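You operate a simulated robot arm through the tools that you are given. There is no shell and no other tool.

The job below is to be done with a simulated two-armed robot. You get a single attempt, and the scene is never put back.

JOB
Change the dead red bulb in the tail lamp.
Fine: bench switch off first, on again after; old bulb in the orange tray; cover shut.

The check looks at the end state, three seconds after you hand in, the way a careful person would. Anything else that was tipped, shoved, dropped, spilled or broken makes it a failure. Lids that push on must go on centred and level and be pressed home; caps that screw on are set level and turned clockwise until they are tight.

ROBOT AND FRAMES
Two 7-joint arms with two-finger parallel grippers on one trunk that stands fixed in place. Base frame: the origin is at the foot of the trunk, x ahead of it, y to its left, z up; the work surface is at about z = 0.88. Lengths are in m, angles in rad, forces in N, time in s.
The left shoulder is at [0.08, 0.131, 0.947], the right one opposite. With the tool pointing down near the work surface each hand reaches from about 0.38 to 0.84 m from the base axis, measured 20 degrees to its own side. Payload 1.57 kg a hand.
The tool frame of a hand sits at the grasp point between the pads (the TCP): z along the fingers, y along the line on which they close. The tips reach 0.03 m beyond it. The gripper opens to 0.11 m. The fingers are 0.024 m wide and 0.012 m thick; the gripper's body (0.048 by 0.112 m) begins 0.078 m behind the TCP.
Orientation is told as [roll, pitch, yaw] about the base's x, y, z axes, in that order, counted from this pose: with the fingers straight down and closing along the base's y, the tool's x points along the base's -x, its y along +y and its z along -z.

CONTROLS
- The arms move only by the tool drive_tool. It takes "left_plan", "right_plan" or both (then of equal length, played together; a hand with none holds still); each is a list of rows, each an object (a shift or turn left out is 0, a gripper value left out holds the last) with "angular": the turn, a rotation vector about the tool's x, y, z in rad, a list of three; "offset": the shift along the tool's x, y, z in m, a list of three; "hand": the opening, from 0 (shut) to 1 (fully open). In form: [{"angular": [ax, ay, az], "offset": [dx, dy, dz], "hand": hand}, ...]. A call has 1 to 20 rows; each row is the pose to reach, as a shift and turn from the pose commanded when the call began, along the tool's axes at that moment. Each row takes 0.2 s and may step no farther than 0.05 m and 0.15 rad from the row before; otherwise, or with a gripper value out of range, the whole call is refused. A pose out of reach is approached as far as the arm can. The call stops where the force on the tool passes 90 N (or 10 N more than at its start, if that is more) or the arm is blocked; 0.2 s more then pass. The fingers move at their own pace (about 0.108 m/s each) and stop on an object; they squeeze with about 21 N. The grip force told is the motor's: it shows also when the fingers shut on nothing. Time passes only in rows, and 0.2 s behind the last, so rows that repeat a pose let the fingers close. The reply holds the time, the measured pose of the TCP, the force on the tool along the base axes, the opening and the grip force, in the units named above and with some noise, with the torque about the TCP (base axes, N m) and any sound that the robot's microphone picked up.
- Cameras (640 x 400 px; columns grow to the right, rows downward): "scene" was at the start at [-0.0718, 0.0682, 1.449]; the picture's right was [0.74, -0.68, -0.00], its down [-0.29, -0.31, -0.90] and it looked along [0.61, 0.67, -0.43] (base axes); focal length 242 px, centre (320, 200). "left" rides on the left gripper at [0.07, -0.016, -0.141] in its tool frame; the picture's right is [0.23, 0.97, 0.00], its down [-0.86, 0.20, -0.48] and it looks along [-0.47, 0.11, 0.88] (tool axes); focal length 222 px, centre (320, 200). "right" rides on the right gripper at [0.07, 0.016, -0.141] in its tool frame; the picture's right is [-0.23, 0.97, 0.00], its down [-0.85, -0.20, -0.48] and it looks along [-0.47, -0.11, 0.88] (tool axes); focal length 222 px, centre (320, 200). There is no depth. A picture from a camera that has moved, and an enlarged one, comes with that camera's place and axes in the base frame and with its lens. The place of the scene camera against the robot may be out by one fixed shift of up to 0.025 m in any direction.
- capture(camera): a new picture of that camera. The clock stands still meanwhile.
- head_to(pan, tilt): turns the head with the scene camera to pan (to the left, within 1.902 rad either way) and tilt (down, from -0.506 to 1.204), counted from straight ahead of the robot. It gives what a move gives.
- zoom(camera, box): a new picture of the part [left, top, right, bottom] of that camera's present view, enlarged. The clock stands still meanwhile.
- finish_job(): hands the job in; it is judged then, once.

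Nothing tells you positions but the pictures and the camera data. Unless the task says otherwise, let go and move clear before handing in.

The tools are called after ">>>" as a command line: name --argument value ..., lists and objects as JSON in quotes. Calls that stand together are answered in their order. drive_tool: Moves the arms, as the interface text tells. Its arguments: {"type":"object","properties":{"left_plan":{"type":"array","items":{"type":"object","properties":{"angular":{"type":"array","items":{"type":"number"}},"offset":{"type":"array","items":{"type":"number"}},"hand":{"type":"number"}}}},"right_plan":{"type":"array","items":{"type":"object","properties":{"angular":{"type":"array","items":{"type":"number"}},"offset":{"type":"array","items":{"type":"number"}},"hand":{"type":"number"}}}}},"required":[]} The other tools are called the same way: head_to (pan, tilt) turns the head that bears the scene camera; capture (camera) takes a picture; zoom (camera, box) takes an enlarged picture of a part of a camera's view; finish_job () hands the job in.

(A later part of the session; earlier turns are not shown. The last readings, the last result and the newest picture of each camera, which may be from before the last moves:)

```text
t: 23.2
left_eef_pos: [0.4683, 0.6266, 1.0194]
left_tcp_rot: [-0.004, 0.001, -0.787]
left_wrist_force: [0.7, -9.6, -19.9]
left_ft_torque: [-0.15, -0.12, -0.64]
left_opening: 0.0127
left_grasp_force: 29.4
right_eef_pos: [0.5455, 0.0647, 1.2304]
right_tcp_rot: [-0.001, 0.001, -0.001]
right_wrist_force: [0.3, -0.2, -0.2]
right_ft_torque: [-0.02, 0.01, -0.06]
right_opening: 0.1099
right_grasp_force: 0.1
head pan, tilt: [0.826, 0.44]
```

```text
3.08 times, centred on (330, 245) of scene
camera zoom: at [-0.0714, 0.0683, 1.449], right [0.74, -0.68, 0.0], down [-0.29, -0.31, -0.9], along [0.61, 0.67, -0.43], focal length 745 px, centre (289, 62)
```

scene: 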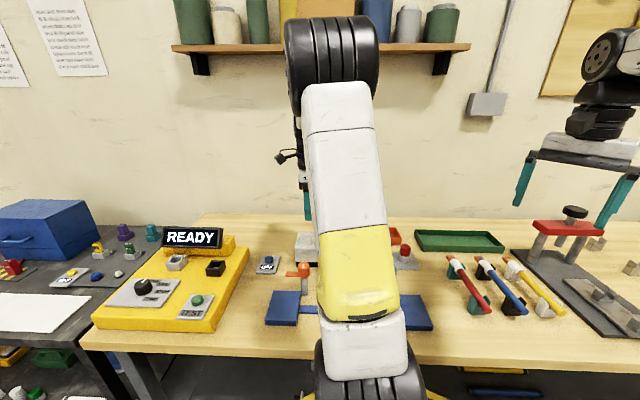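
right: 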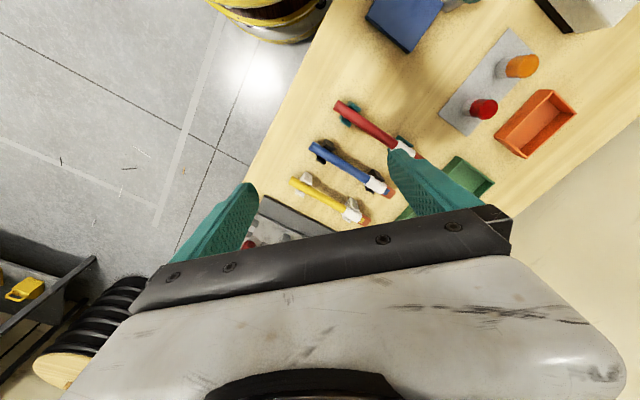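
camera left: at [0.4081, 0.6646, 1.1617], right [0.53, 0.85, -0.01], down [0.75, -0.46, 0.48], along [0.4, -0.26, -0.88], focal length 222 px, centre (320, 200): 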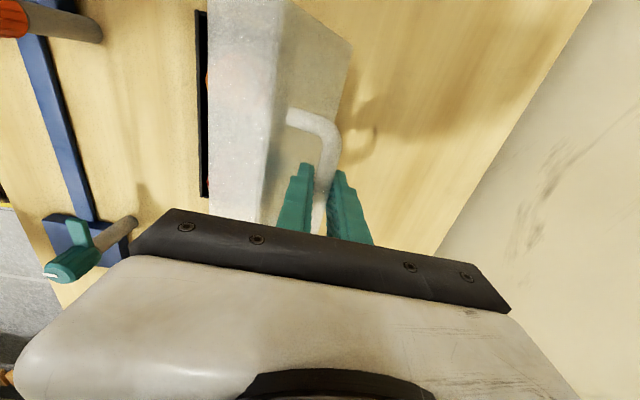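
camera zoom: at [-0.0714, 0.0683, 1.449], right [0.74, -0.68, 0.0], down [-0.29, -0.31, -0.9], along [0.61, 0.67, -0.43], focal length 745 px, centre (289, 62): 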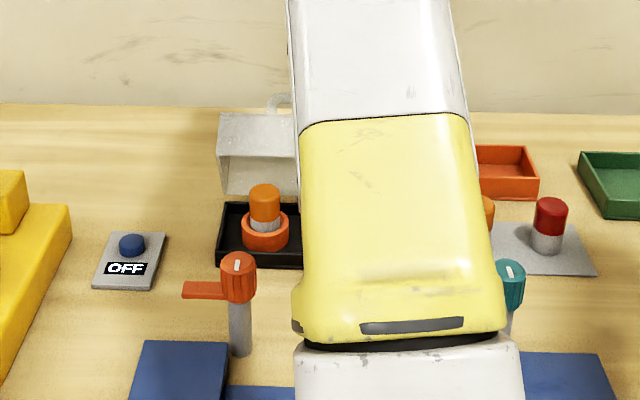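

About 63° open with moderate forces. I'll refine the arc (slightly smaller radius, slight rightward drift) and go on to about 90°.

>>> drive_tool --left_plan '[{"offset": [-0.001, 0.0094, 0.007], "hand": 0}, {"offset": [-0.0015, 0.0185, 0.0117], "hand": 0}, {"offset": [-0.002, 0.0271, 0.0173], "hand": 0}, {"offset": [-0.0025, 0.0352, 0.0235], "hand": 0}, {"offset": [-0.003, 0.0428, 0.0304], "hand": 0}]'

>>> capture --camera "left"

>>> zoom --camera "scene" --box '[230, 180, 430, 310]'

```text
t: 24.4
left_eef_pos: [0.4999, 0.656, 0.9918]
left_tcp_rot: [0.003, 0.001, -0.784]
left_wrist_force: [-6.2, 9.1, 2.5]
left_ft_torque: [-0.13, -0.07, -0.7]
left_opening: 0.0127
left_grasp_force: 30.0
right_eef_pos: [0.5457, 0.0647, 1.232]
right_tcp_rot: [0.001, -0.002, 0.0]
right_wrist_force: [-0.2, -0.2, 0.3]
right_ft_torque: [0.01, -0.01, -0.01]
right_opening: 0.1101
right_grasp_force: 0.2
head pan, tilt: [0.826, 0.44]
```

```text
taken
camera left: at [0.4388, 0.6946, 1.1337], right [0.53, 0.85, 0.0], down [0.75, -0.46, 0.48], along [0.41, -0.25, -0.88], focal length 222 px, centre (320, 200)
```

left: 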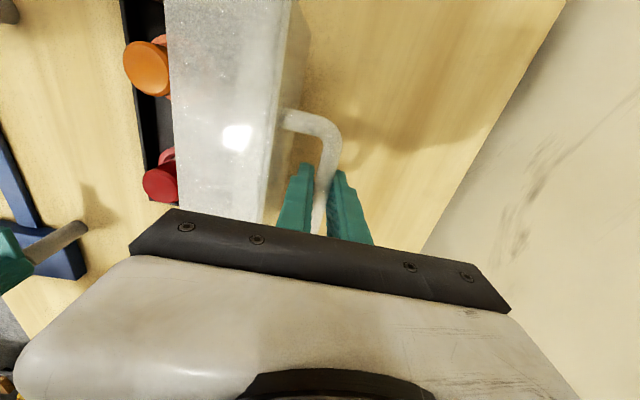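

```text
3.08 times, centred on (330, 245) of scene
camera zoom: at [-0.0722, 0.0687, 1.449], right [0.74, -0.68, 0.0], down [-0.29, -0.31, -0.9], along [0.61, 0.67, -0.43], focal length 745 px, centre (289, 62)
```

zoom: 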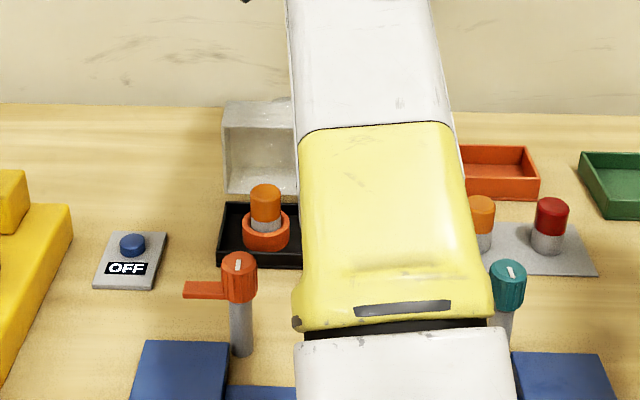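

At about 90°. Continuing slowly past vertical and looking for the stop.

>>> drive_tool --left_plan '[{"offset": [0.0005, 0.0035, 0.0037], "hand": 0}, {"offset": [0.001, 0.0069, 0.0076], "hand": 0}, {"offset": [0.0015, 0.01, 0.0116], "hand": 0}, {"offset": [0.0015, 0.0131, 0.0157], "hand": 0}]'

>>> capture --camera "left"

```text
t: 25.4
left_eef_pos: [0.5098, 0.6664, 0.9751]
left_tcp_rot: [0.001, 0.0, -0.785]
left_wrist_force: [-2.2, 12.4, 5.2]
left_ft_torque: [-0.18, -0.13, -0.65]
left_opening: 0.0127
left_grasp_force: 29.3
right_eef_pos: [0.5455, 0.0652, 1.2315]
right_tcp_rot: [0.0, -0.001, 0.001]
right_wrist_force: [0.3, 0.5, -0.3]
right_ft_torque: [0.02, -0.02, 0.01]
right_opening: 0.1103
right_grasp_force: 0.0
head pan, tilt: [0.826, 0.44]
```

```text
taken
camera left: at [0.4481, 0.7039, 1.1173], right [0.53, 0.85, 0.0], down [0.75, -0.46, 0.48], along [0.41, -0.25, -0.88], focal length 222 px, centre (320, 200)
```

left: 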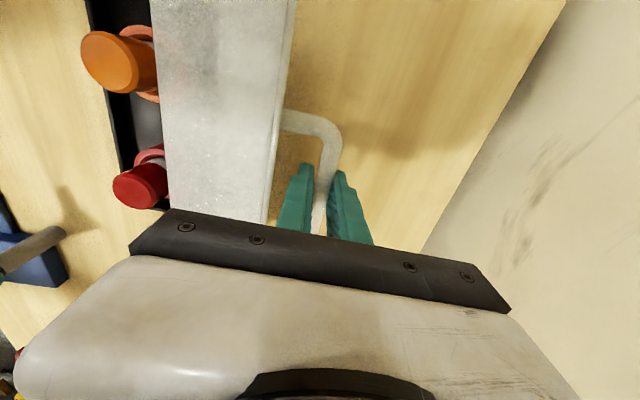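

No stop yet; I'll ease further back until it meets one or reaches about 110°.

>>> drive_tool --left_plan '[{"offset": [0.0005, 0.003, 0.0044], "hand": 0}, {"offset": [0.001, 0.0058, 0.0087], "hand": 0}, {"offset": [0.001, 0.0083, 0.0132], "hand": 0}]'

>>> capture --camera "left"

```text
t: 26.2
left_eef_pos: [0.5151, 0.6722, 0.9615]
left_tcp_rot: [-0.002, 0.001, -0.784]
left_wrist_force: [-3.0, 7.4, 1.7]
left_ft_torque: [-0.24, -0.22, -0.64]
left_opening: 0.0127
left_grasp_force: 29.7
right_eef_pos: [0.5461, 0.0644, 1.231]
right_tcp_rot: [0.0, 0.002, 0.001]
right_wrist_force: [0.6, -0.1, -0.6]
right_ft_torque: [-0.02, -0.05, 0.03]
right_opening: 0.1098
right_grasp_force: 0.1
head pan, tilt: [0.826, 0.44]
```

```text
taken
camera left: at [0.4541, 0.71, 1.1033], right [0.53, 0.85, 0.0], down [0.75, -0.46, 0.48], along [0.41, -0.25, -0.88], focal length 222 px, centre (320, 200)
```

left: 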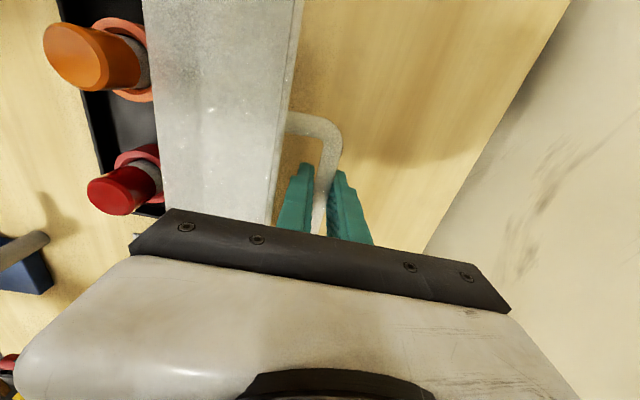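

Still free at about 107°. Going a bit further to find the stop.

>>> drive_tool --left_plan '[{"offset": [0, 0.0022, 0.005], "hand": 0}, {"offset": [0, 0.0044, 0.0102], "hand": 0}, {"offset": [0, 0.006, 0.015], "hand": 0}]'

>>> capture --camera "left"

```text
t: 27.0
left_eef_pos: [0.5164, 0.672, 0.9466]
left_tcp_rot: [-0.013, -0.002, -0.785]
left_wrist_force: [-33.0, -37.8, 18.5]
left_ft_torque: [0.26, -0.39, -0.52]
left_opening: 0.0129
left_grasp_force: 30.2
right_eef_pos: [0.5433, 0.0627, 1.2322]
right_tcp_rot: [0.003, -0.001, 0.002]
right_wrist_force: [0.8, 0.3, -0.8]
right_ft_torque: [0.01, 0.01, 0.02]
right_opening: 0.1101
right_grasp_force: 0.0
head pan, tilt: [0.826, 0.44]
```

```text
taken
camera left: at [0.456, 0.7113, 1.0895], right [0.53, 0.85, -0.01], down [0.75, -0.46, 0.48], along [0.4, -0.26, -0.88], focal length 222 px, centre (320, 200)
```

left: 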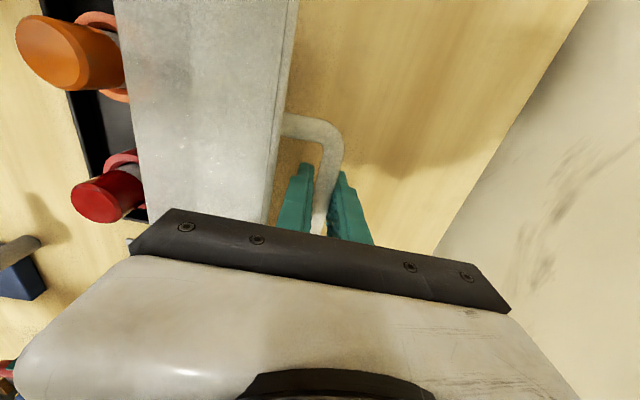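

The force jumped, so the cover is at its stop at about 110°, leaning well past vertical. I'll back off slightly to relieve the force and then open the fingers only a little.

>>> drive_tool --left_plan '[{"offset": [0, -0.0045, -0.006], "hand": 0}]'

>>> drive_tool --left_plan '[{"offset": [0, 0.001, 0], "hand": 0.22}, {"offset": [0, 0.001, 0], "hand": 0.22}]'

>>> capture --camera "left"

>>> zoom --camera "scene" --box '[230, 180, 430, 310]'

```text
t: 27.4
left_eef_pos: [0.5148, 0.6708, 0.9506]
left_tcp_rot: [-0.009, -0.003, -0.786]
left_wrist_force: [-16.9, -21.0, -17.6]
left_ft_torque: [0.4, -0.2, -0.55]
left_opening: 0.0128
left_grasp_force: 29.5
right_eef_pos: [0.5456, 0.0626, 1.2312]
right_tcp_rot: [0.0, -0.001, 0.0]
right_wrist_force: [0.0, -0.1, 0.3]
right_ft_torque: [-0.02, 0.01, -0.01]
right_opening: 0.1101
right_grasp_force: 0.1
head pan, tilt: [0.826, 0.44]
```

```text
t: 28.0
left_eef_pos: [0.5175, 0.6746, 0.9548]
left_tcp_rot: [0.002, 0.0, -0.786]
left_wrist_force: [-0.2, 0.8, 0.9]
left_ft_torque: [0.04, 0.01, 0.02]
left_opening: 0.0243
left_grasp_force: 0.1
right_eef_pos: [0.5453, 0.0635, 1.2313]
right_tcp_rot: [-0.001, 0.001, 0.0]
right_wrist_force: [-0.2, 0.4, -0.4]
right_ft_torque: [-0.01, 0.02, -0.02]
right_opening: 0.1101
right_grasp_force: 0.0
head pan, tilt: [0.826, 0.44]
```

```text
taken
camera left: at [0.4555, 0.7126, 1.0956], right [0.53, 0.85, 0.0], down [0.75, -0.46, 0.48], along [0.41, -0.25, -0.88], focal length 222 px, centre (320, 200)
```

left: 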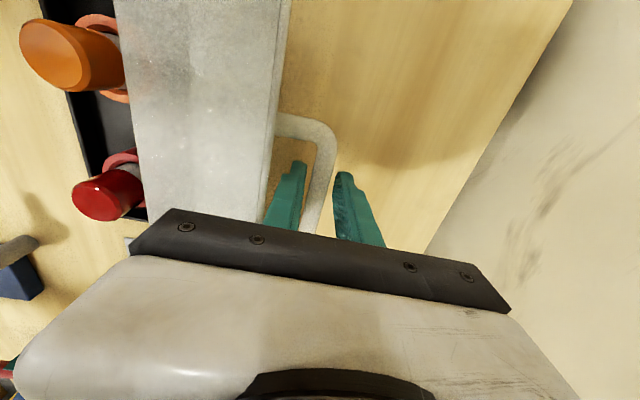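

```text
3.08 times, centred on (330, 245) of scene
camera zoom: at [-0.0716, 0.0684, 1.449], right [0.74, -0.68, 0.0], down [-0.29, -0.31, -0.9], along [0.61, 0.67, -0.43], focal length 745 px, centre (289, 62)
```

zoom: 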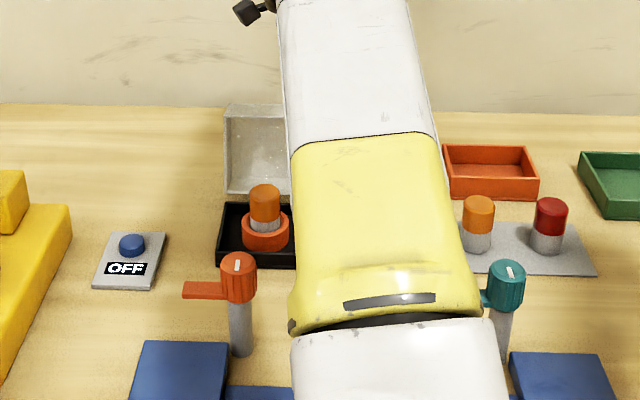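

The cover stays open and the bar is loose between the fingers. I'll lift straight up slowly, watching the force.

>>> drive_tool --left_plan '[{"offset": [0, 0.001, -0.01], "hand": 0.22}, {"offset": [0, 0.002, -0.02], "hand": 0.22}, {"offset": [0, 0.002, -0.03], "hand": 0.22}]'

>>> capture --camera "left"

```text
t: 28.8
left_eef_pos: [0.5178, 0.676, 0.9838]
left_tcp_rot: [0.001, -0.001, -0.784]
left_wrist_force: [-0.5, -0.1, 0.1]
left_ft_torque: [0.02, -0.01, 0.0]
left_opening: 0.0241
left_grasp_force: 0.2
right_eef_pos: [0.5452, 0.0647, 1.2305]
right_tcp_rot: [0.001, -0.003, 0.001]
right_wrist_force: [-0.5, 0.4, 0.1]
right_ft_torque: [-0.02, -0.02, -0.01]
right_opening: 0.1096
right_grasp_force: 0.0
head pan, tilt: [0.826, 0.44]
```

```text
taken
camera left: at [0.4563, 0.7142, 1.1253], right [0.53, 0.85, 0.0], down [0.75, -0.46, 0.48], along [0.41, -0.25, -0.88], focal length 222 px, centre (320, 200)
```

left: 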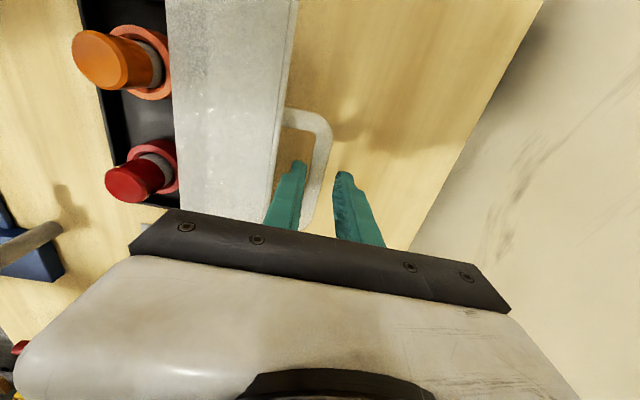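

Clear of the bar. I'll rise and bring the hand forward so the camera looks down into the open lamp.

>>> drive_tool --left_plan '[{"offset": [0, 0, -0.045], "hand": 0.22}, {"offset": [0, 0, -0.09], "hand": 0.22}, {"offset": [0, 0, -0.135], "hand": 0.3}, {"offset": [-0.01, -0.03, -0.165], "hand": 0.5}, {"offset": [-0.025, -0.07, -0.17], "hand": 0.7}, {"offset": [-0.045, -0.11, -0.17], "hand": 0.7}, {"offset": [-0.062, -0.144, -0.17], "hand": 0.7}]'

>>> capture --camera "left"

>>> zoom --camera "left" --box '[200, 0, 440, 200]'

```text
t: 30.4
left_eef_pos: [0.4611, 0.5313, 1.1518]
left_tcp_rot: [-0.003, 0.0, -0.783]
left_wrist_force: [-0.6, 0.5, -0.1]
left_ft_torque: [-0.02, 0.0, 0.01]
left_opening: 0.0768
left_grasp_force: 0.0
right_eef_pos: [0.5442, 0.0649, 1.2311]
right_tcp_rot: [-0.001, 0.001, 0.001]
right_wrist_force: [0.0, 0.3, -0.3]
right_ft_torque: [-0.01, 0.02, -0.02]
right_opening: 0.11
right_grasp_force: 0.0
head pan, tilt: [0.826, 0.44]
```

```text
taken
camera left: at [0.3986, 0.5693, 1.2949], right [0.53, 0.85, 0.0], down [0.75, -0.46, 0.48], along [0.41, -0.25, -0.88], focal length 222 px, centre (320, 200)
```

left: 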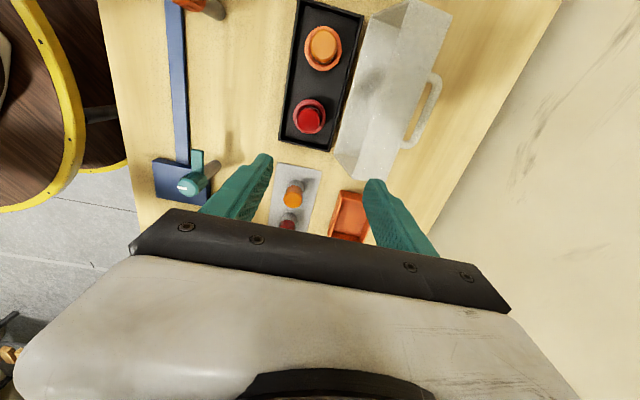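

```text
2.00 times, centred on (320, 100) of left
camera zoom: at [0.3986, 0.5693, 1.2949], right [0.53, 0.85, 0.0], down [0.75, -0.46, 0.48], along [0.41, -0.25, -0.88], focal length 444 px, centre (320, 400)
```

zoom: 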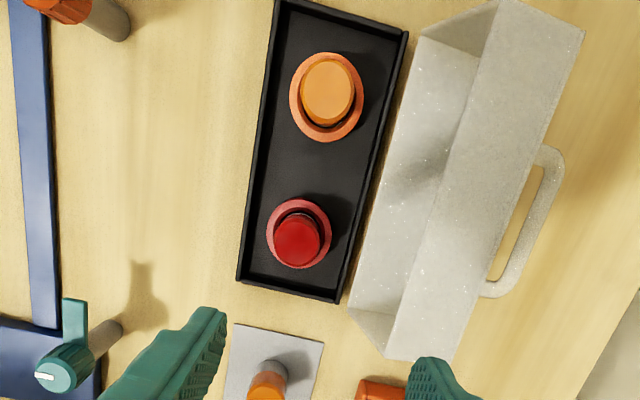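

Now I can see both bulbs in their collars: red at about (0.4365, 0.5265), amber at (0.369, 0.593). I'll zoom closer for any bayonet pins or slots.

>>> zoom --camera "left" --box '[280, 10, 380, 150]'

>>> zoom --camera "left" --box '[290, 85, 340, 145]'

>>> capture --camera "scene"

```text
2.86 times, centred on (330, 80) of left
camera zoom: at [0.3986, 0.5693, 1.2949], right [0.53, 0.85, 0.0], down [0.75, -0.46, 0.48], along [0.41, -0.25, -0.88], focal length 635 px, centre (291, 543)
```

zoom: 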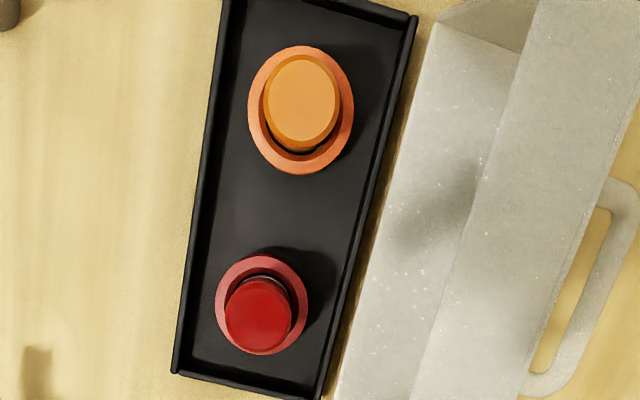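

```text
6.67 times, centred on (315, 115) of left
camera zoom: at [0.3986, 0.5693, 1.2949], right [0.53, 0.85, 0.0], down [0.75, -0.46, 0.48], along [0.41, -0.25, -0.88], focal length 1481 px, centre (353, 767)
```

zoom: 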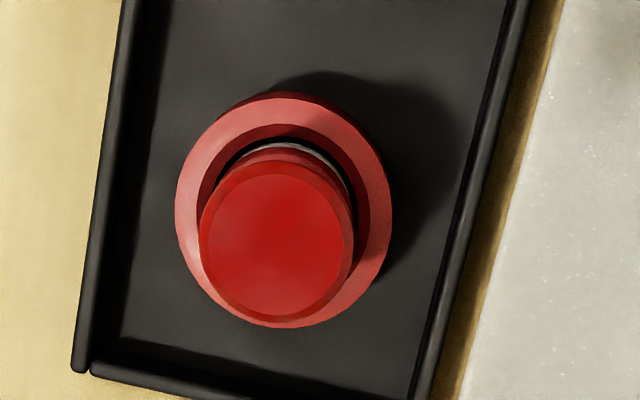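

```text
taken
```

scene: 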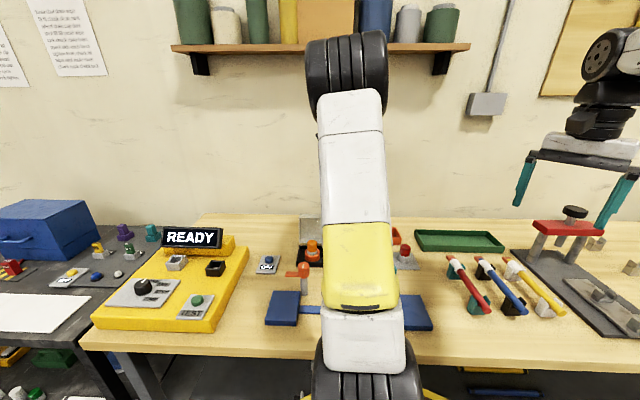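

The bulbs look like plain push-in cylinders: tops near z≈0.945, collar top near z≈0.907. I'll position over the dead red bulb and come down partway to check alignment.

>>> drive_tool --left_plan '[{"offset": [0.007, -0.01, 0.03], "hand": 0.55}, {"offset": [0.014, -0.0207, 0.07], "hand": 0.55}, {"offset": [0.014, -0.0207, 0.11], "hand": 0.55}, {"offset": [0.014, -0.0207, 0.14], "hand": 0.55}]'

>>> capture --camera "left"

```text
t: 31.4
left_eef_pos: [0.4348, 0.5274, 1.014]
left_tcp_rot: [0.001, -0.001, -0.785]
left_wrist_force: [0.1, -0.4, -0.5]
left_ft_torque: [0.01, -0.01, 0.03]
left_opening: 0.0603
left_grasp_force: 0.0
right_eef_pos: [0.5466, 0.0649, 1.2315]
right_tcp_rot: [-0.001, 0.001, 0.0]
right_wrist_force: [-0.4, 0.2, 0.0]
right_ft_torque: [-0.01, -0.01, 0.0]
right_opening: 0.1102
right_grasp_force: 0.1
head pan, tilt: [0.826, 0.44]
```

```text
taken
camera left: at [0.3745, 0.5654, 1.1559], right [0.53, 0.85, 0.0], down [0.75, -0.46, 0.48], along [0.41, -0.25, -0.88], focal length 222 px, centre (320, 200)
```

left: 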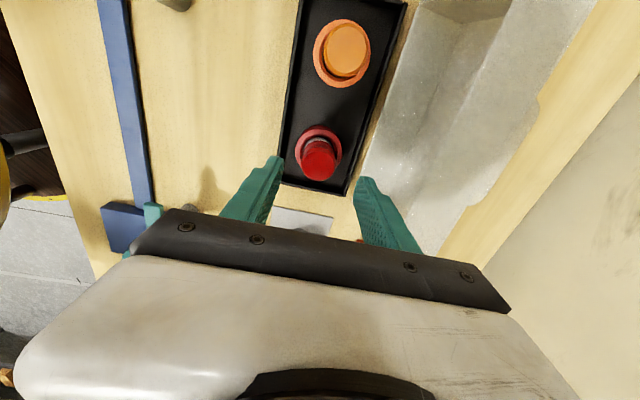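

The hand is aligned with the red bulb within a couple of millimetres. Descending to grip the glass above the collar.

>>> drive_tool --left_plan '[{"offset": [0, 0, 0.03], "hand": 0.55}, {"offset": [0, 0, 0.05], "hand": 0.55}, {"offset": [0, 0, 0.06], "hand": 0.55}, {"offset": [0, 0, 0.066], "hand": 0.55}]'

>>> zoom --camera "left" --box '[220, 60, 420, 250]'

```text
t: 32.4
left_eef_pos: [0.4361, 0.5268, 0.9477]
left_tcp_rot: [0.0, 0.0, -0.783]
left_wrist_force: [1.5, 0.1, 0.0]
left_ft_torque: [-0.01, -0.01, 0.0]
left_opening: 0.0604
left_grasp_force: 0.1
right_eef_pos: [0.5463, 0.0632, 1.2312]
right_tcp_rot: [-0.002, 0.001, -0.001]
right_wrist_force: [-0.6, 0.4, 0.5]
right_ft_torque: [-0.02, 0.01, 0.0]
right_opening: 0.11
right_grasp_force: 0.1
head pan, tilt: [0.826, 0.44]
```

```text
2.11 times, centred on (320, 155) of left
camera zoom: at [0.3743, 0.5641, 1.0886], right [0.53, 0.85, 0.0], down [0.75, -0.46, 0.48], along [0.41, -0.25, -0.88], focal length 468 px, centre (320, 295)
```

zoom: 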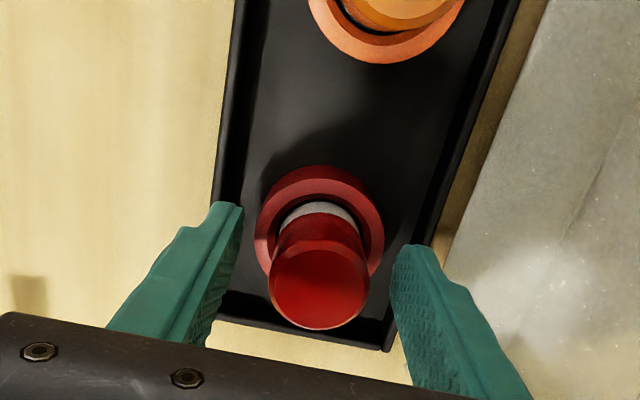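

The bulb sits between the pads and is about 2–3 mm off along the finger width; I'll correct that and close.

>>> drive_tool --left_plan '[{"offset": [-0.002, 0, 0], "hand": 0.55}, {"offset": [-0.002, 0, 0], "hand": 0}, {"offset": [-0.002, 0, 0], "hand": 0}, {"offset": [-0.002, 0, 0], "hand": 0}]'

>>> zoom --camera "left" --box '[220, 60, 420, 250]'

```text
t: 33.4
left_eef_pos: [0.436, 0.5243, 0.9466]
left_tcp_rot: [0.0, 0.0, -0.786]
left_wrist_force: [0.3, -0.2, 0.2]
left_ft_torque: [-0.02, 0.02, -0.03]
left_opening: 0.0326
left_grasp_force: 21.3
right_eef_pos: [0.5465, 0.065, 1.232]
right_tcp_rot: [-0.002, 0.0, -0.001]
right_wrist_force: [-0.3, -1.0, -0.1]
right_ft_torque: [-0.01, -0.02, -0.02]
right_opening: 0.1101
right_grasp_force: 0.0
head pan, tilt: [0.826, 0.44]
```

```text
2.11 times, centred on (320, 155) of left
camera zoom: at [0.3757, 0.5623, 1.089], right [0.53, 0.85, 0.0], down [0.75, -0.46, 0.48], along [0.41, -0.25, -0.88], focal length 468 px, centre (320, 295)
```

zoom: 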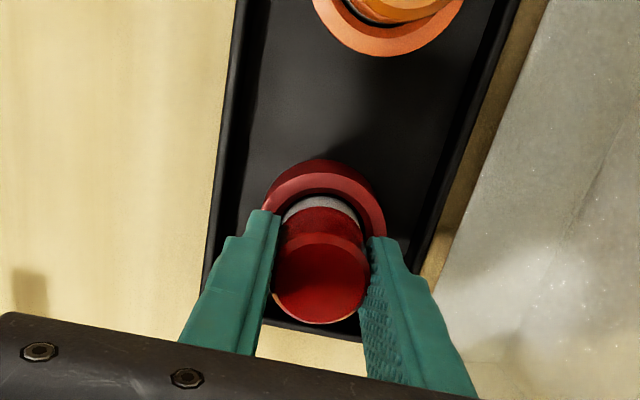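

The bulb is gripped (33 mm wide) with no side force. I'll pull up a little and read the force.

>>> drive_tool --left_plan '[{"offset": [0, 0, -0.002], "hand": 0}, {"offset": [0, 0, -0.004], "hand": 0}]'

>>> zoom --camera "left" --box '[220, 60, 420, 250]'

```text
t: 34.0
left_eef_pos: [0.4365, 0.5231, 0.9506]
left_tcp_rot: [0.001, 0.0, -0.784]
left_wrist_force: [-0.6, -0.8, -0.6]
left_ft_torque: [0.02, 0.01, 0.03]
left_opening: 0.0326
left_grasp_force: 21.1
right_eef_pos: [0.5446, 0.0651, 1.2309]
right_tcp_rot: [-0.001, 0.001, 0.0]
right_wrist_force: [0.0, -0.4, 0.1]
right_ft_torque: [0.0, 0.0, 0.02]
right_opening: 0.1101
right_grasp_force: 0.1
head pan, tilt: [0.826, 0.44]
```

```text
2.11 times, centred on (320, 155) of left
camera zoom: at [0.3761, 0.5617, 1.0924], right [0.53, 0.85, 0.0], down [0.75, -0.46, 0.48], along [0.41, -0.25, -0.88], focal length 468 px, centre (320, 295)
```

zoom: 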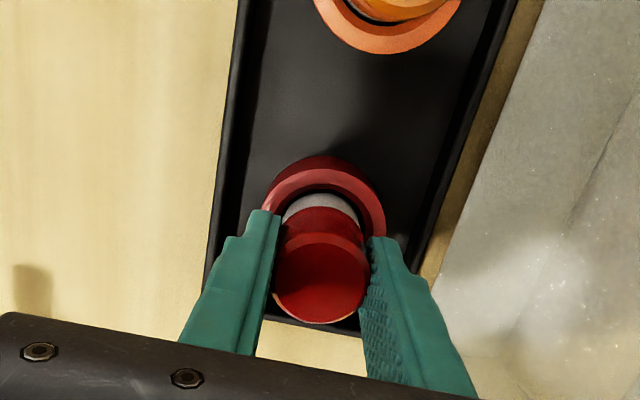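

It slides out freely, so it is a plain push-in bulb. I'll lift it well clear and check how it hangs in the grip.

>>> drive_tool --left_plan '[{"offset": [0, 0, -0.02], "hand": 0}, {"offset": [0, 0, -0.05], "hand": 0}, {"offset": [0, 0, -0.09], "hand": 0}, {"offset": [0, 0, -0.13], "hand": 0}]'

>>> capture --camera "left"

>>> zoom --camera "scene" --box '[230, 150, 430, 310]'

```text
t: 35.0
left_eef_pos: [0.4382, 0.523, 1.0812]
left_tcp_rot: [0.001, 0.001, -0.787]
left_wrist_force: [-0.1, -0.4, -0.3]
left_ft_torque: [-0.01, -0.01, -0.01]
left_opening: 0.0327
left_grasp_force: 21.3
right_eef_pos: [0.5455, 0.0645, 1.2303]
right_tcp_rot: [0.0, -0.001, -0.001]
right_wrist_force: [0.4, 0.2, 0.7]
right_ft_torque: [-0.03, -0.01, 0.0]
right_opening: 0.1098
right_grasp_force: 0.1
head pan, tilt: [0.826, 0.44]
```

```text
taken
camera left: at [0.3772, 0.5607, 1.2232], right [0.53, 0.85, 0.0], down [0.75, -0.46, 0.48], along [0.41, -0.25, -0.88], focal length 222 px, centre (320, 200)
```

left: 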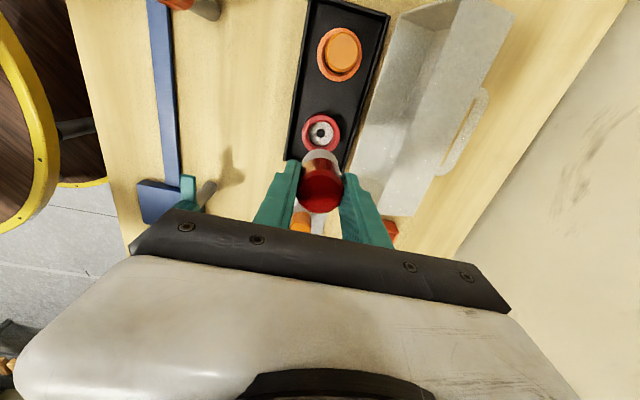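

```text
2.50 times, centred on (330, 230) of scene
camera zoom: at [-0.0716, 0.0684, 1.449], right [0.74, -0.68, 0.0], down [-0.29, -0.31, -0.9], along [0.61, 0.67, -0.43], focal length 606 px, centre (295, 125)
```

zoom: 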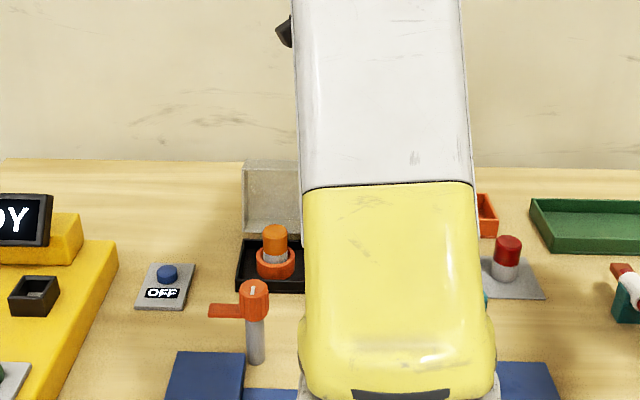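

The dead bulb is out. I'll zoom on the empty socket to fix its centre and check for keyed features.

>>> zoom --camera "left" --box '[280, 90, 360, 160]'

```text
5.71 times, centred on (320, 125) of left
camera zoom: at [0.3772, 0.5607, 1.2232], right [0.53, 0.85, 0.0], down [0.75, -0.46, 0.48], along [0.41, -0.25, -0.88], focal length 1269 px, centre (320, 629)
```

zoom: 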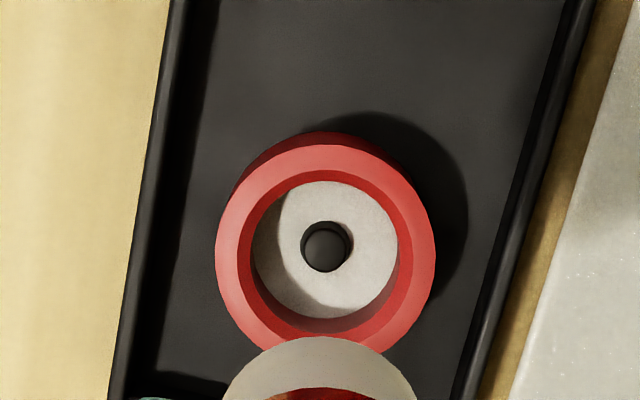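

The socket is a plain round hole centred near (0.436, 0.525). Now carrying the dead bulb over to the orange tray, centred near (0.660, 0.493).

>>> drive_tool --left_plan '[{"offset": [-0.03, 0.0226, 0], "hand": 0}, {"offset": [-0.06, 0.0452, 0], "hand": 0}, {"offset": [-0.09, 0.0678, 0], "hand": 0}, {"offset": [-0.12, 0.0904, 0], "hand": 0}, {"offset": [-0.15, 0.113, 0], "hand": 0}, {"offset": [-0.1786, 0.1357, 0], "hand": 0}]'

>>> capture --camera "left"

>>> capture --camera "scene"

>>> capture --camera "right"

```text
t: 36.4
left_eef_pos: [0.6587, 0.4911, 1.0824]
left_tcp_rot: [-0.003, 0.001, -0.783]
left_wrist_force: [-0.5, -0.2, -1.1]
left_ft_torque: [0.0, -0.06, 0.04]
left_opening: 0.0325
left_grasp_force: 21.1
right_eef_pos: [0.5444, 0.0647, 1.2317]
right_tcp_rot: [0.0, -0.001, -0.001]
right_wrist_force: [-0.5, 0.9, 0.0]
right_ft_torque: [0.01, -0.05, -0.02]
right_opening: 0.1102
right_grasp_force: 0.1
head pan, tilt: [0.826, 0.44]
```

```text
taken
camera left: at [0.5973, 0.5297, 1.2243], right [0.53, 0.85, 0.0], down [0.75, -0.46, 0.48], along [0.41, -0.25, -0.88], focal length 222 px, centre (320, 200)
```

left: 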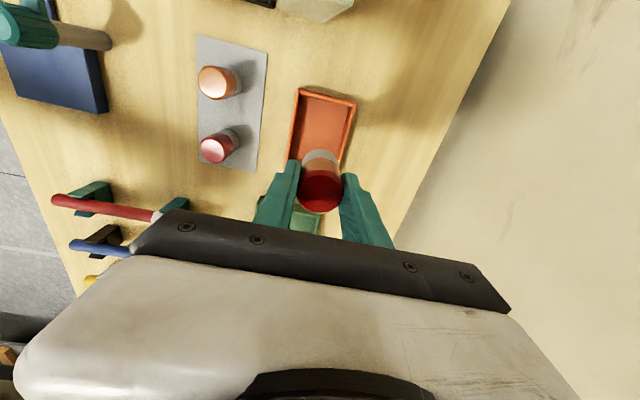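

```text
taken
```

scene: 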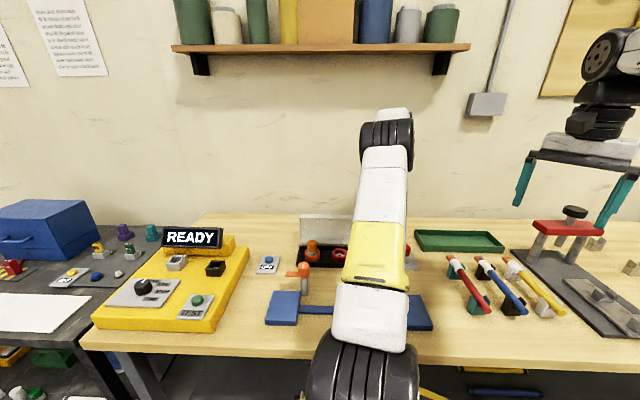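

```text
taken
camera right: at [0.4751, 0.0805, 1.3726], right [0.23, 0.97, 0.0], down [0.85, -0.2, 0.48], along [0.47, -0.11, -0.88], focal length 222 px, centre (320, 200)
```

right: 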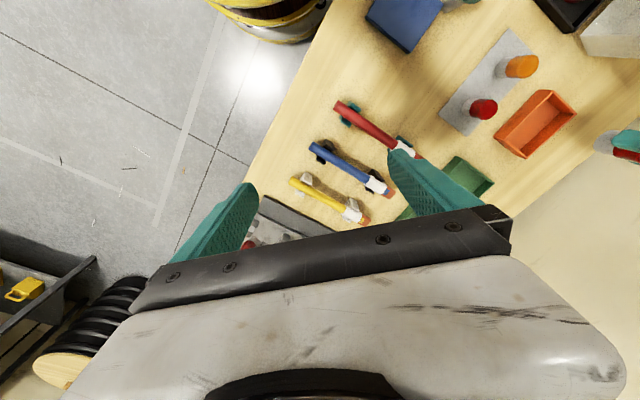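

The bulb hangs over the tray area; I'll zoom to get the tray's exact outline from above.

>>> zoom --camera "left" --box '[180, 20, 400, 220]'

>>> zoom --camera "right" --box '[420, 20, 640, 180]'

```text
2.00 times, centred on (290, 120) of left
camera zoom: at [0.5973, 0.5297, 1.2243], right [0.53, 0.85, 0.0], down [0.75, -0.46, 0.48], along [0.41, -0.25, -0.88], focal length 444 px, centre (380, 360)
```

zoom: 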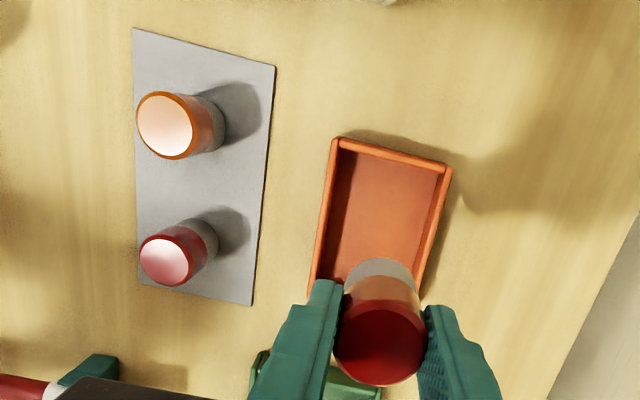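

```text
2.50 times, centred on (530, 100) of right
camera zoom: at [0.4751, 0.0805, 1.3726], right [0.23, 0.97, 0.0], down [0.85, -0.2, 0.48], along [0.47, -0.11, -0.88], focal length 555 px, centre (-205, 450)
```

zoom: 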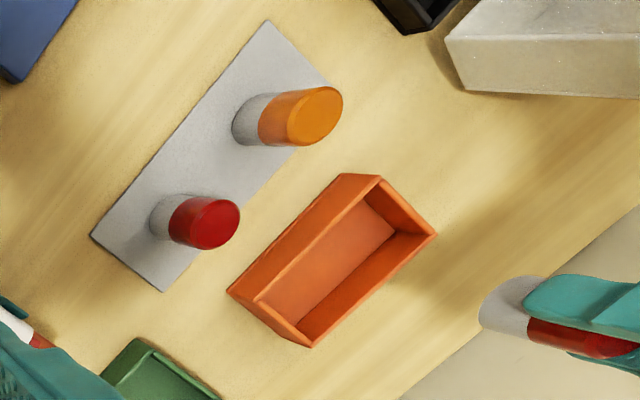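

Both cameras agree: tray centre ≈ (0.661, 0.4885), about 0.107 × 0.078 m with the rim near 0.91. I'll shift slightly and lower the bulb over it, then feel for the floor.

>>> drive_tool --left_plan '[{"offset": [-0.005, 0, 0.04], "hand": 0}, {"offset": [-0.005, 0, 0.08], "hand": 0}, {"offset": [-0.005, 0, 0.11], "hand": 0}, {"offset": [-0.005, 0, 0.126], "hand": 0}]'

>>> zoom --camera "left" --box '[220, 60, 420, 250]'

>>> zoom --camera "right" --box '[420, 20, 640, 180]'

```text
t: 37.4
left_eef_pos: [0.6624, 0.4902, 0.9553]
left_tcp_rot: [0.001, 0.001, -0.784]
left_wrist_force: [0.2, 0.4, 0.2]
left_ft_torque: [0.03, -0.04, -0.02]
left_opening: 0.0322
left_grasp_force: 21.2
right_eef_pos: [0.5456, 0.0637, 1.2309]
right_tcp_rot: [0.001, -0.001, 0.0]
right_wrist_force: [0.2, -1.2, 0.0]
right_ft_torque: [0.01, -0.03, 0.03]
right_opening: 0.1101
right_grasp_force: 0.0
head pan, tilt: [0.826, 0.44]
```

```text
2.11 times, centred on (320, 155) of left
camera zoom: at [0.602, 0.5272, 1.0973], right [0.53, 0.85, 0.0], down [0.75, -0.46, 0.48], along [0.41, -0.25, -0.88], focal length 468 px, centre (320, 295)
```

zoom: 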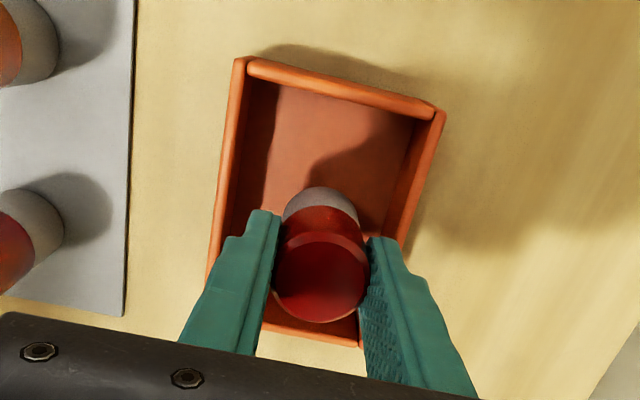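

```text
2.50 times, centred on (530, 100) of right
camera zoom: at [0.4755, 0.0803, 1.3725], right [0.23, 0.97, 0.0], down [0.85, -0.2, 0.48], along [0.47, -0.11, -0.88], focal length 555 px, centre (-205, 450)
```

zoom: 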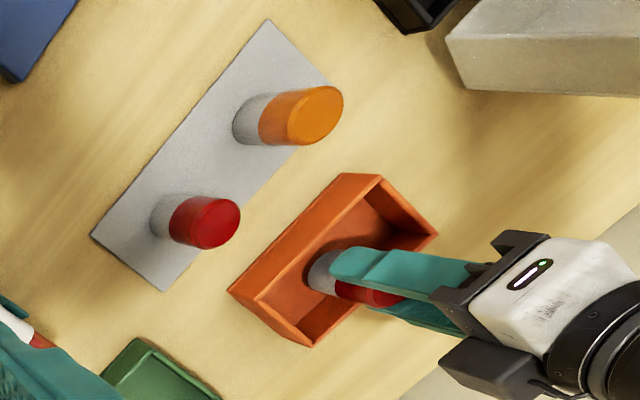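

The bulb is over the middle of the tray with its base inside. Lowering in small steps until it touches the floor.

>>> drive_tool --left_plan '[{"offset": [0, 0, 0.003], "hand": 0}, {"offset": [0, 0, 0.006], "hand": 0}, {"offset": [0, 0, 0.009], "hand": 0}]'

>>> drive_tool --left_plan '[{"offset": [0, 0, 0.002], "hand": 0}]'

>>> drive_tool --left_plan '[{"offset": [0, 0, 0.002], "hand": 0}]'

```text
t: 38.2
left_eef_pos: [0.6618, 0.4906, 0.9456]
left_tcp_rot: [0.001, -0.002, -0.787]
left_wrist_force: [-0.6, -0.1, -0.9]
left_ft_torque: [0.01, -0.01, 0.02]
left_opening: 0.0324
left_grasp_force: 21.4
right_eef_pos: [0.5457, 0.064, 1.2304]
right_tcp_rot: [-0.001, 0.001, 0.001]
right_wrist_force: [-0.6, 0.1, 0.1]
right_ft_torque: [-0.01, 0.0, 0.01]
right_opening: 0.1101
right_grasp_force: 0.0
head pan, tilt: [0.826, 0.44]
```

```text
t: 38.6
left_eef_pos: [0.6623, 0.4891, 0.9441]
left_tcp_rot: [-0.001, 0.002, -0.785]
left_wrist_force: [0.0, -0.1, -0.7]
left_ft_torque: [-0.01, 0.0, -0.01]
left_opening: 0.0325
left_grasp_force: 21.0
right_eef_pos: [0.5458, 0.0634, 1.2311]
right_tcp_rot: [0.0, 0.002, -0.001]
right_wrist_force: [-0.2, -0.2, -0.3]
right_ft_torque: [0.0, 0.01, 0.03]
right_opening: 0.1102
right_grasp_force: 0.1
head pan, tilt: [0.826, 0.44]
```

```text
t: 39.0
left_eef_pos: [0.6626, 0.4896, 0.9428]
left_tcp_rot: [-0.001, 0.0, -0.787]
left_wrist_force: [-0.2, -0.2, -0.6]
left_ft_torque: [0.02, -0.02, 0.01]
left_opening: 0.0326
left_grasp_force: 21.5
right_eef_pos: [0.5446, 0.0652, 1.2321]
right_tcp_rot: [0.0, -0.001, 0.0]
right_wrist_force: [0.2, 0.3, 0.1]
right_ft_torque: [-0.01, 0.02, -0.01]
right_opening: 0.1101
right_grasp_force: 0.0
head pan, tilt: [0.826, 0.44]
```

No contact yet; continuing in small steps.

>>> drive_tool --left_plan '[{"offset": [0, 0, 0.002], "hand": 0}]'

>>> drive_tool --left_plan '[{"offset": [0, 0, 0.002], "hand": 0}]'

>>> zoom --camera "right" --box '[500, 70, 610, 150]'

```text
t: 39.4
left_eef_pos: [0.6624, 0.4903, 0.9417]
left_tcp_rot: [0.002, 0.002, -0.785]
left_wrist_force: [-2.2, 0.3, 7.7]
left_ft_torque: [0.06, 0.13, 0.02]
left_opening: 0.0323
left_grasp_force: 21.2
right_eef_pos: [0.545, 0.0633, 1.2318]
right_tcp_rot: [-0.001, -0.003, 0.001]
right_wrist_force: [-0.1, -0.1, 0.4]
right_ft_torque: [0.01, 0.0, 0.01]
right_opening: 0.11
right_grasp_force: 0.0
head pan, tilt: [0.826, 0.44]
```

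```text
t: 39.8
left_eef_pos: [0.6627, 0.4896, 0.9418]
left_tcp_rot: [0.002, 0.0, -0.786]
left_wrist_force: [-3.1, 0.4, 16.6]
left_ft_torque: [0.11, 0.16, 0.01]
left_opening: 0.0324
left_grasp_force: 21.4
right_eef_pos: [0.5442, 0.0641, 1.2321]
right_tcp_rot: [0.001, -0.002, 0.0]
right_wrist_force: [0.1, 0.2, -0.7]
right_ft_torque: [-0.04, -0.01, -0.01]
right_opening: 0.1102
right_grasp_force: 0.1
head pan, tilt: [0.826, 0.44]
```

```text
5.00 times, centred on (555, 110) of right
camera zoom: at [0.4747, 0.08, 1.3728], right [0.23, 0.97, 0.0], down [0.85, -0.2, 0.48], along [0.47, -0.11, -0.88], focal length 1111 px, centre (-855, 650)
```

zoom: 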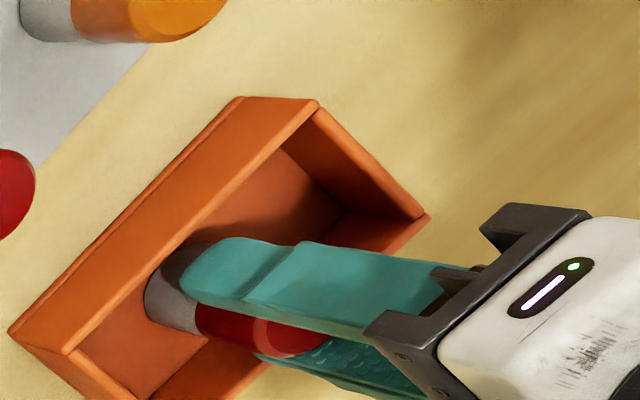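

The bulb is standing on the tray floor (contact force rose). I'll ease off, open just enough, and lift away.

>>> drive_tool --left_plan '[{"offset": [0, 0, -0.002], "hand": 0}, {"offset": [0, 0, -0.002], "hand": 0.34}, {"offset": [0, 0, -0.002], "hand": 0.34}, {"offset": [0, 0, -0.002], "hand": 0.36}]'

>>> zoom --camera "left" --box '[220, 60, 420, 250]'

>>> zoom --camera "right" --box '[500, 70, 610, 150]'

```text
t: 40.8
left_eef_pos: [0.663, 0.4898, 0.9395]
left_tcp_rot: [-0.001, 0.0, -0.786]
left_wrist_force: [-1.0, -1.4, 1.6]
left_ft_torque: [-0.12, 0.12, -0.02]
left_opening: 0.0379
left_grasp_force: 0.1
right_eef_pos: [0.5459, 0.0654, 1.2316]
right_tcp_rot: [0.0, 0.001, 0.0]
right_wrist_force: [0.6, -0.5, 0.3]
right_ft_torque: [-0.02, 0.01, -0.02]
right_opening: 0.1098
right_grasp_force: 0.1
head pan, tilt: [0.826, 0.44]
```

```text
2.11 times, centred on (320, 155) of left
camera zoom: at [0.6021, 0.5274, 1.0817], right [0.53, 0.85, 0.0], down [0.75, -0.46, 0.48], along [0.41, -0.25, -0.88], focal length 468 px, centre (320, 295)
```

zoom: 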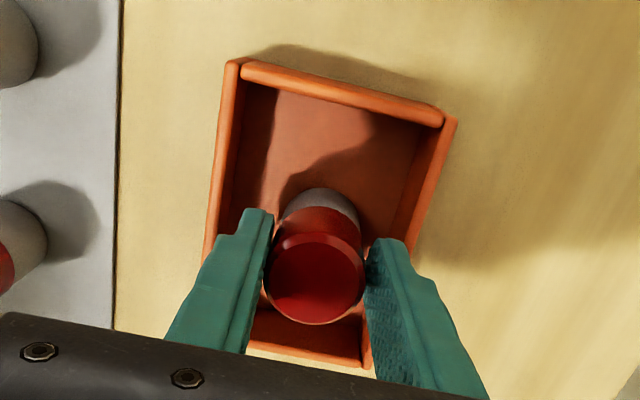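

```text
5.00 times, centred on (555, 110) of right
camera zoom: at [0.4755, 0.0802, 1.3726], right [0.23, 0.97, 0.0], down [0.85, -0.2, 0.48], along [0.47, -0.11, -0.88], focal length 1111 px, centre (-855, 650)
```

zoom: 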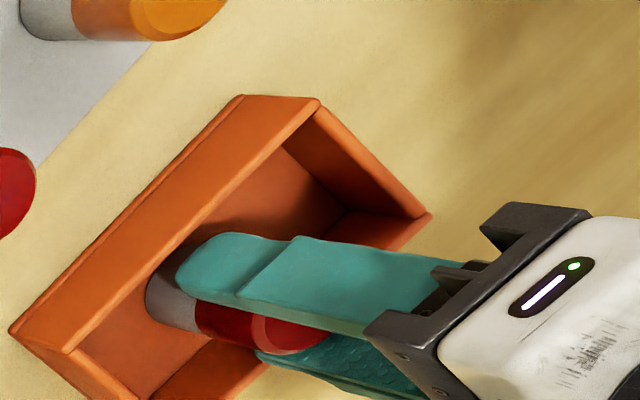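

Released with the bulb standing; a tiny residual force remains, so I'll lift slowly and check that it stays.

>>> drive_tool --left_plan '[{"offset": [0, 0, -0.004], "hand": 0.37}, {"offset": [0, 0, -0.01], "hand": 0.4}, {"offset": [0, 0, -0.018], "hand": 0.45}]'

>>> zoom --camera "left" --box '[220, 60, 420, 250]'

>>> zoom --camera "right" --box '[500, 70, 610, 150]'

```text
t: 41.6
left_eef_pos: [0.6632, 0.4893, 0.9595]
left_tcp_rot: [0.001, 0.001, -0.787]
left_wrist_force: [0.2, 0.1, -0.2]
left_ft_torque: [0.0, -0.02, -0.01]
left_opening: 0.0495
left_grasp_force: 0.1
right_eef_pos: [0.5459, 0.064, 1.2307]
right_tcp_rot: [0.0, -0.001, 0.001]
right_wrist_force: [-0.2, 0.6, -0.3]
right_ft_torque: [-0.05, -0.02, 0.0]
right_opening: 0.1099
right_grasp_force: 0.1
head pan, tilt: [0.826, 0.44]
```

```text
2.11 times, centred on (320, 155) of left
camera zoom: at [0.602, 0.5283, 1.1005], right [0.53, 0.85, 0.0], down [0.75, -0.46, 0.48], along [0.41, -0.25, -0.88], focal length 468 px, centre (320, 295)
```

zoom: 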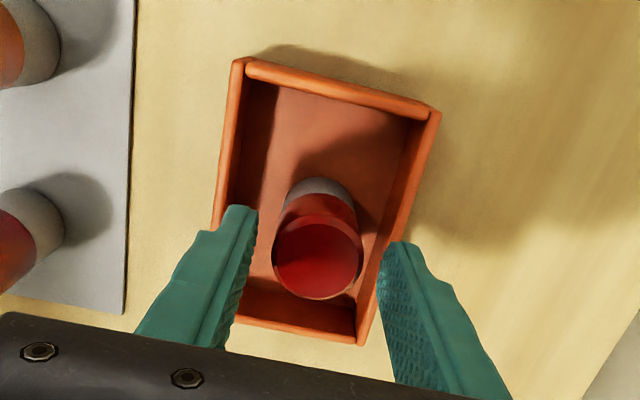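

```text
5.00 times, centred on (555, 110) of right
camera zoom: at [0.4756, 0.0804, 1.3725], right [0.23, 0.97, 0.0], down [0.85, -0.2, 0.48], along [0.47, -0.11, -0.88], focal length 1111 px, centre (-855, 650)
```

zoom: 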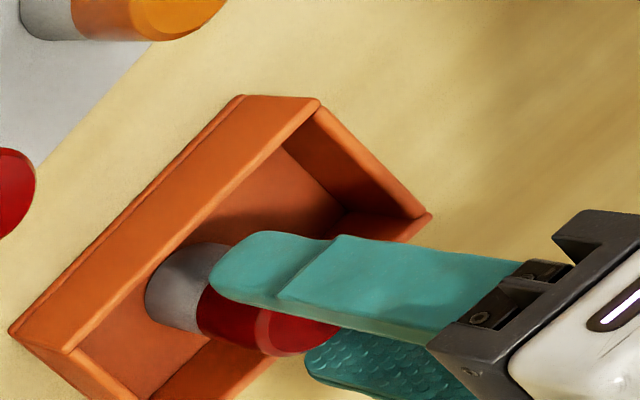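

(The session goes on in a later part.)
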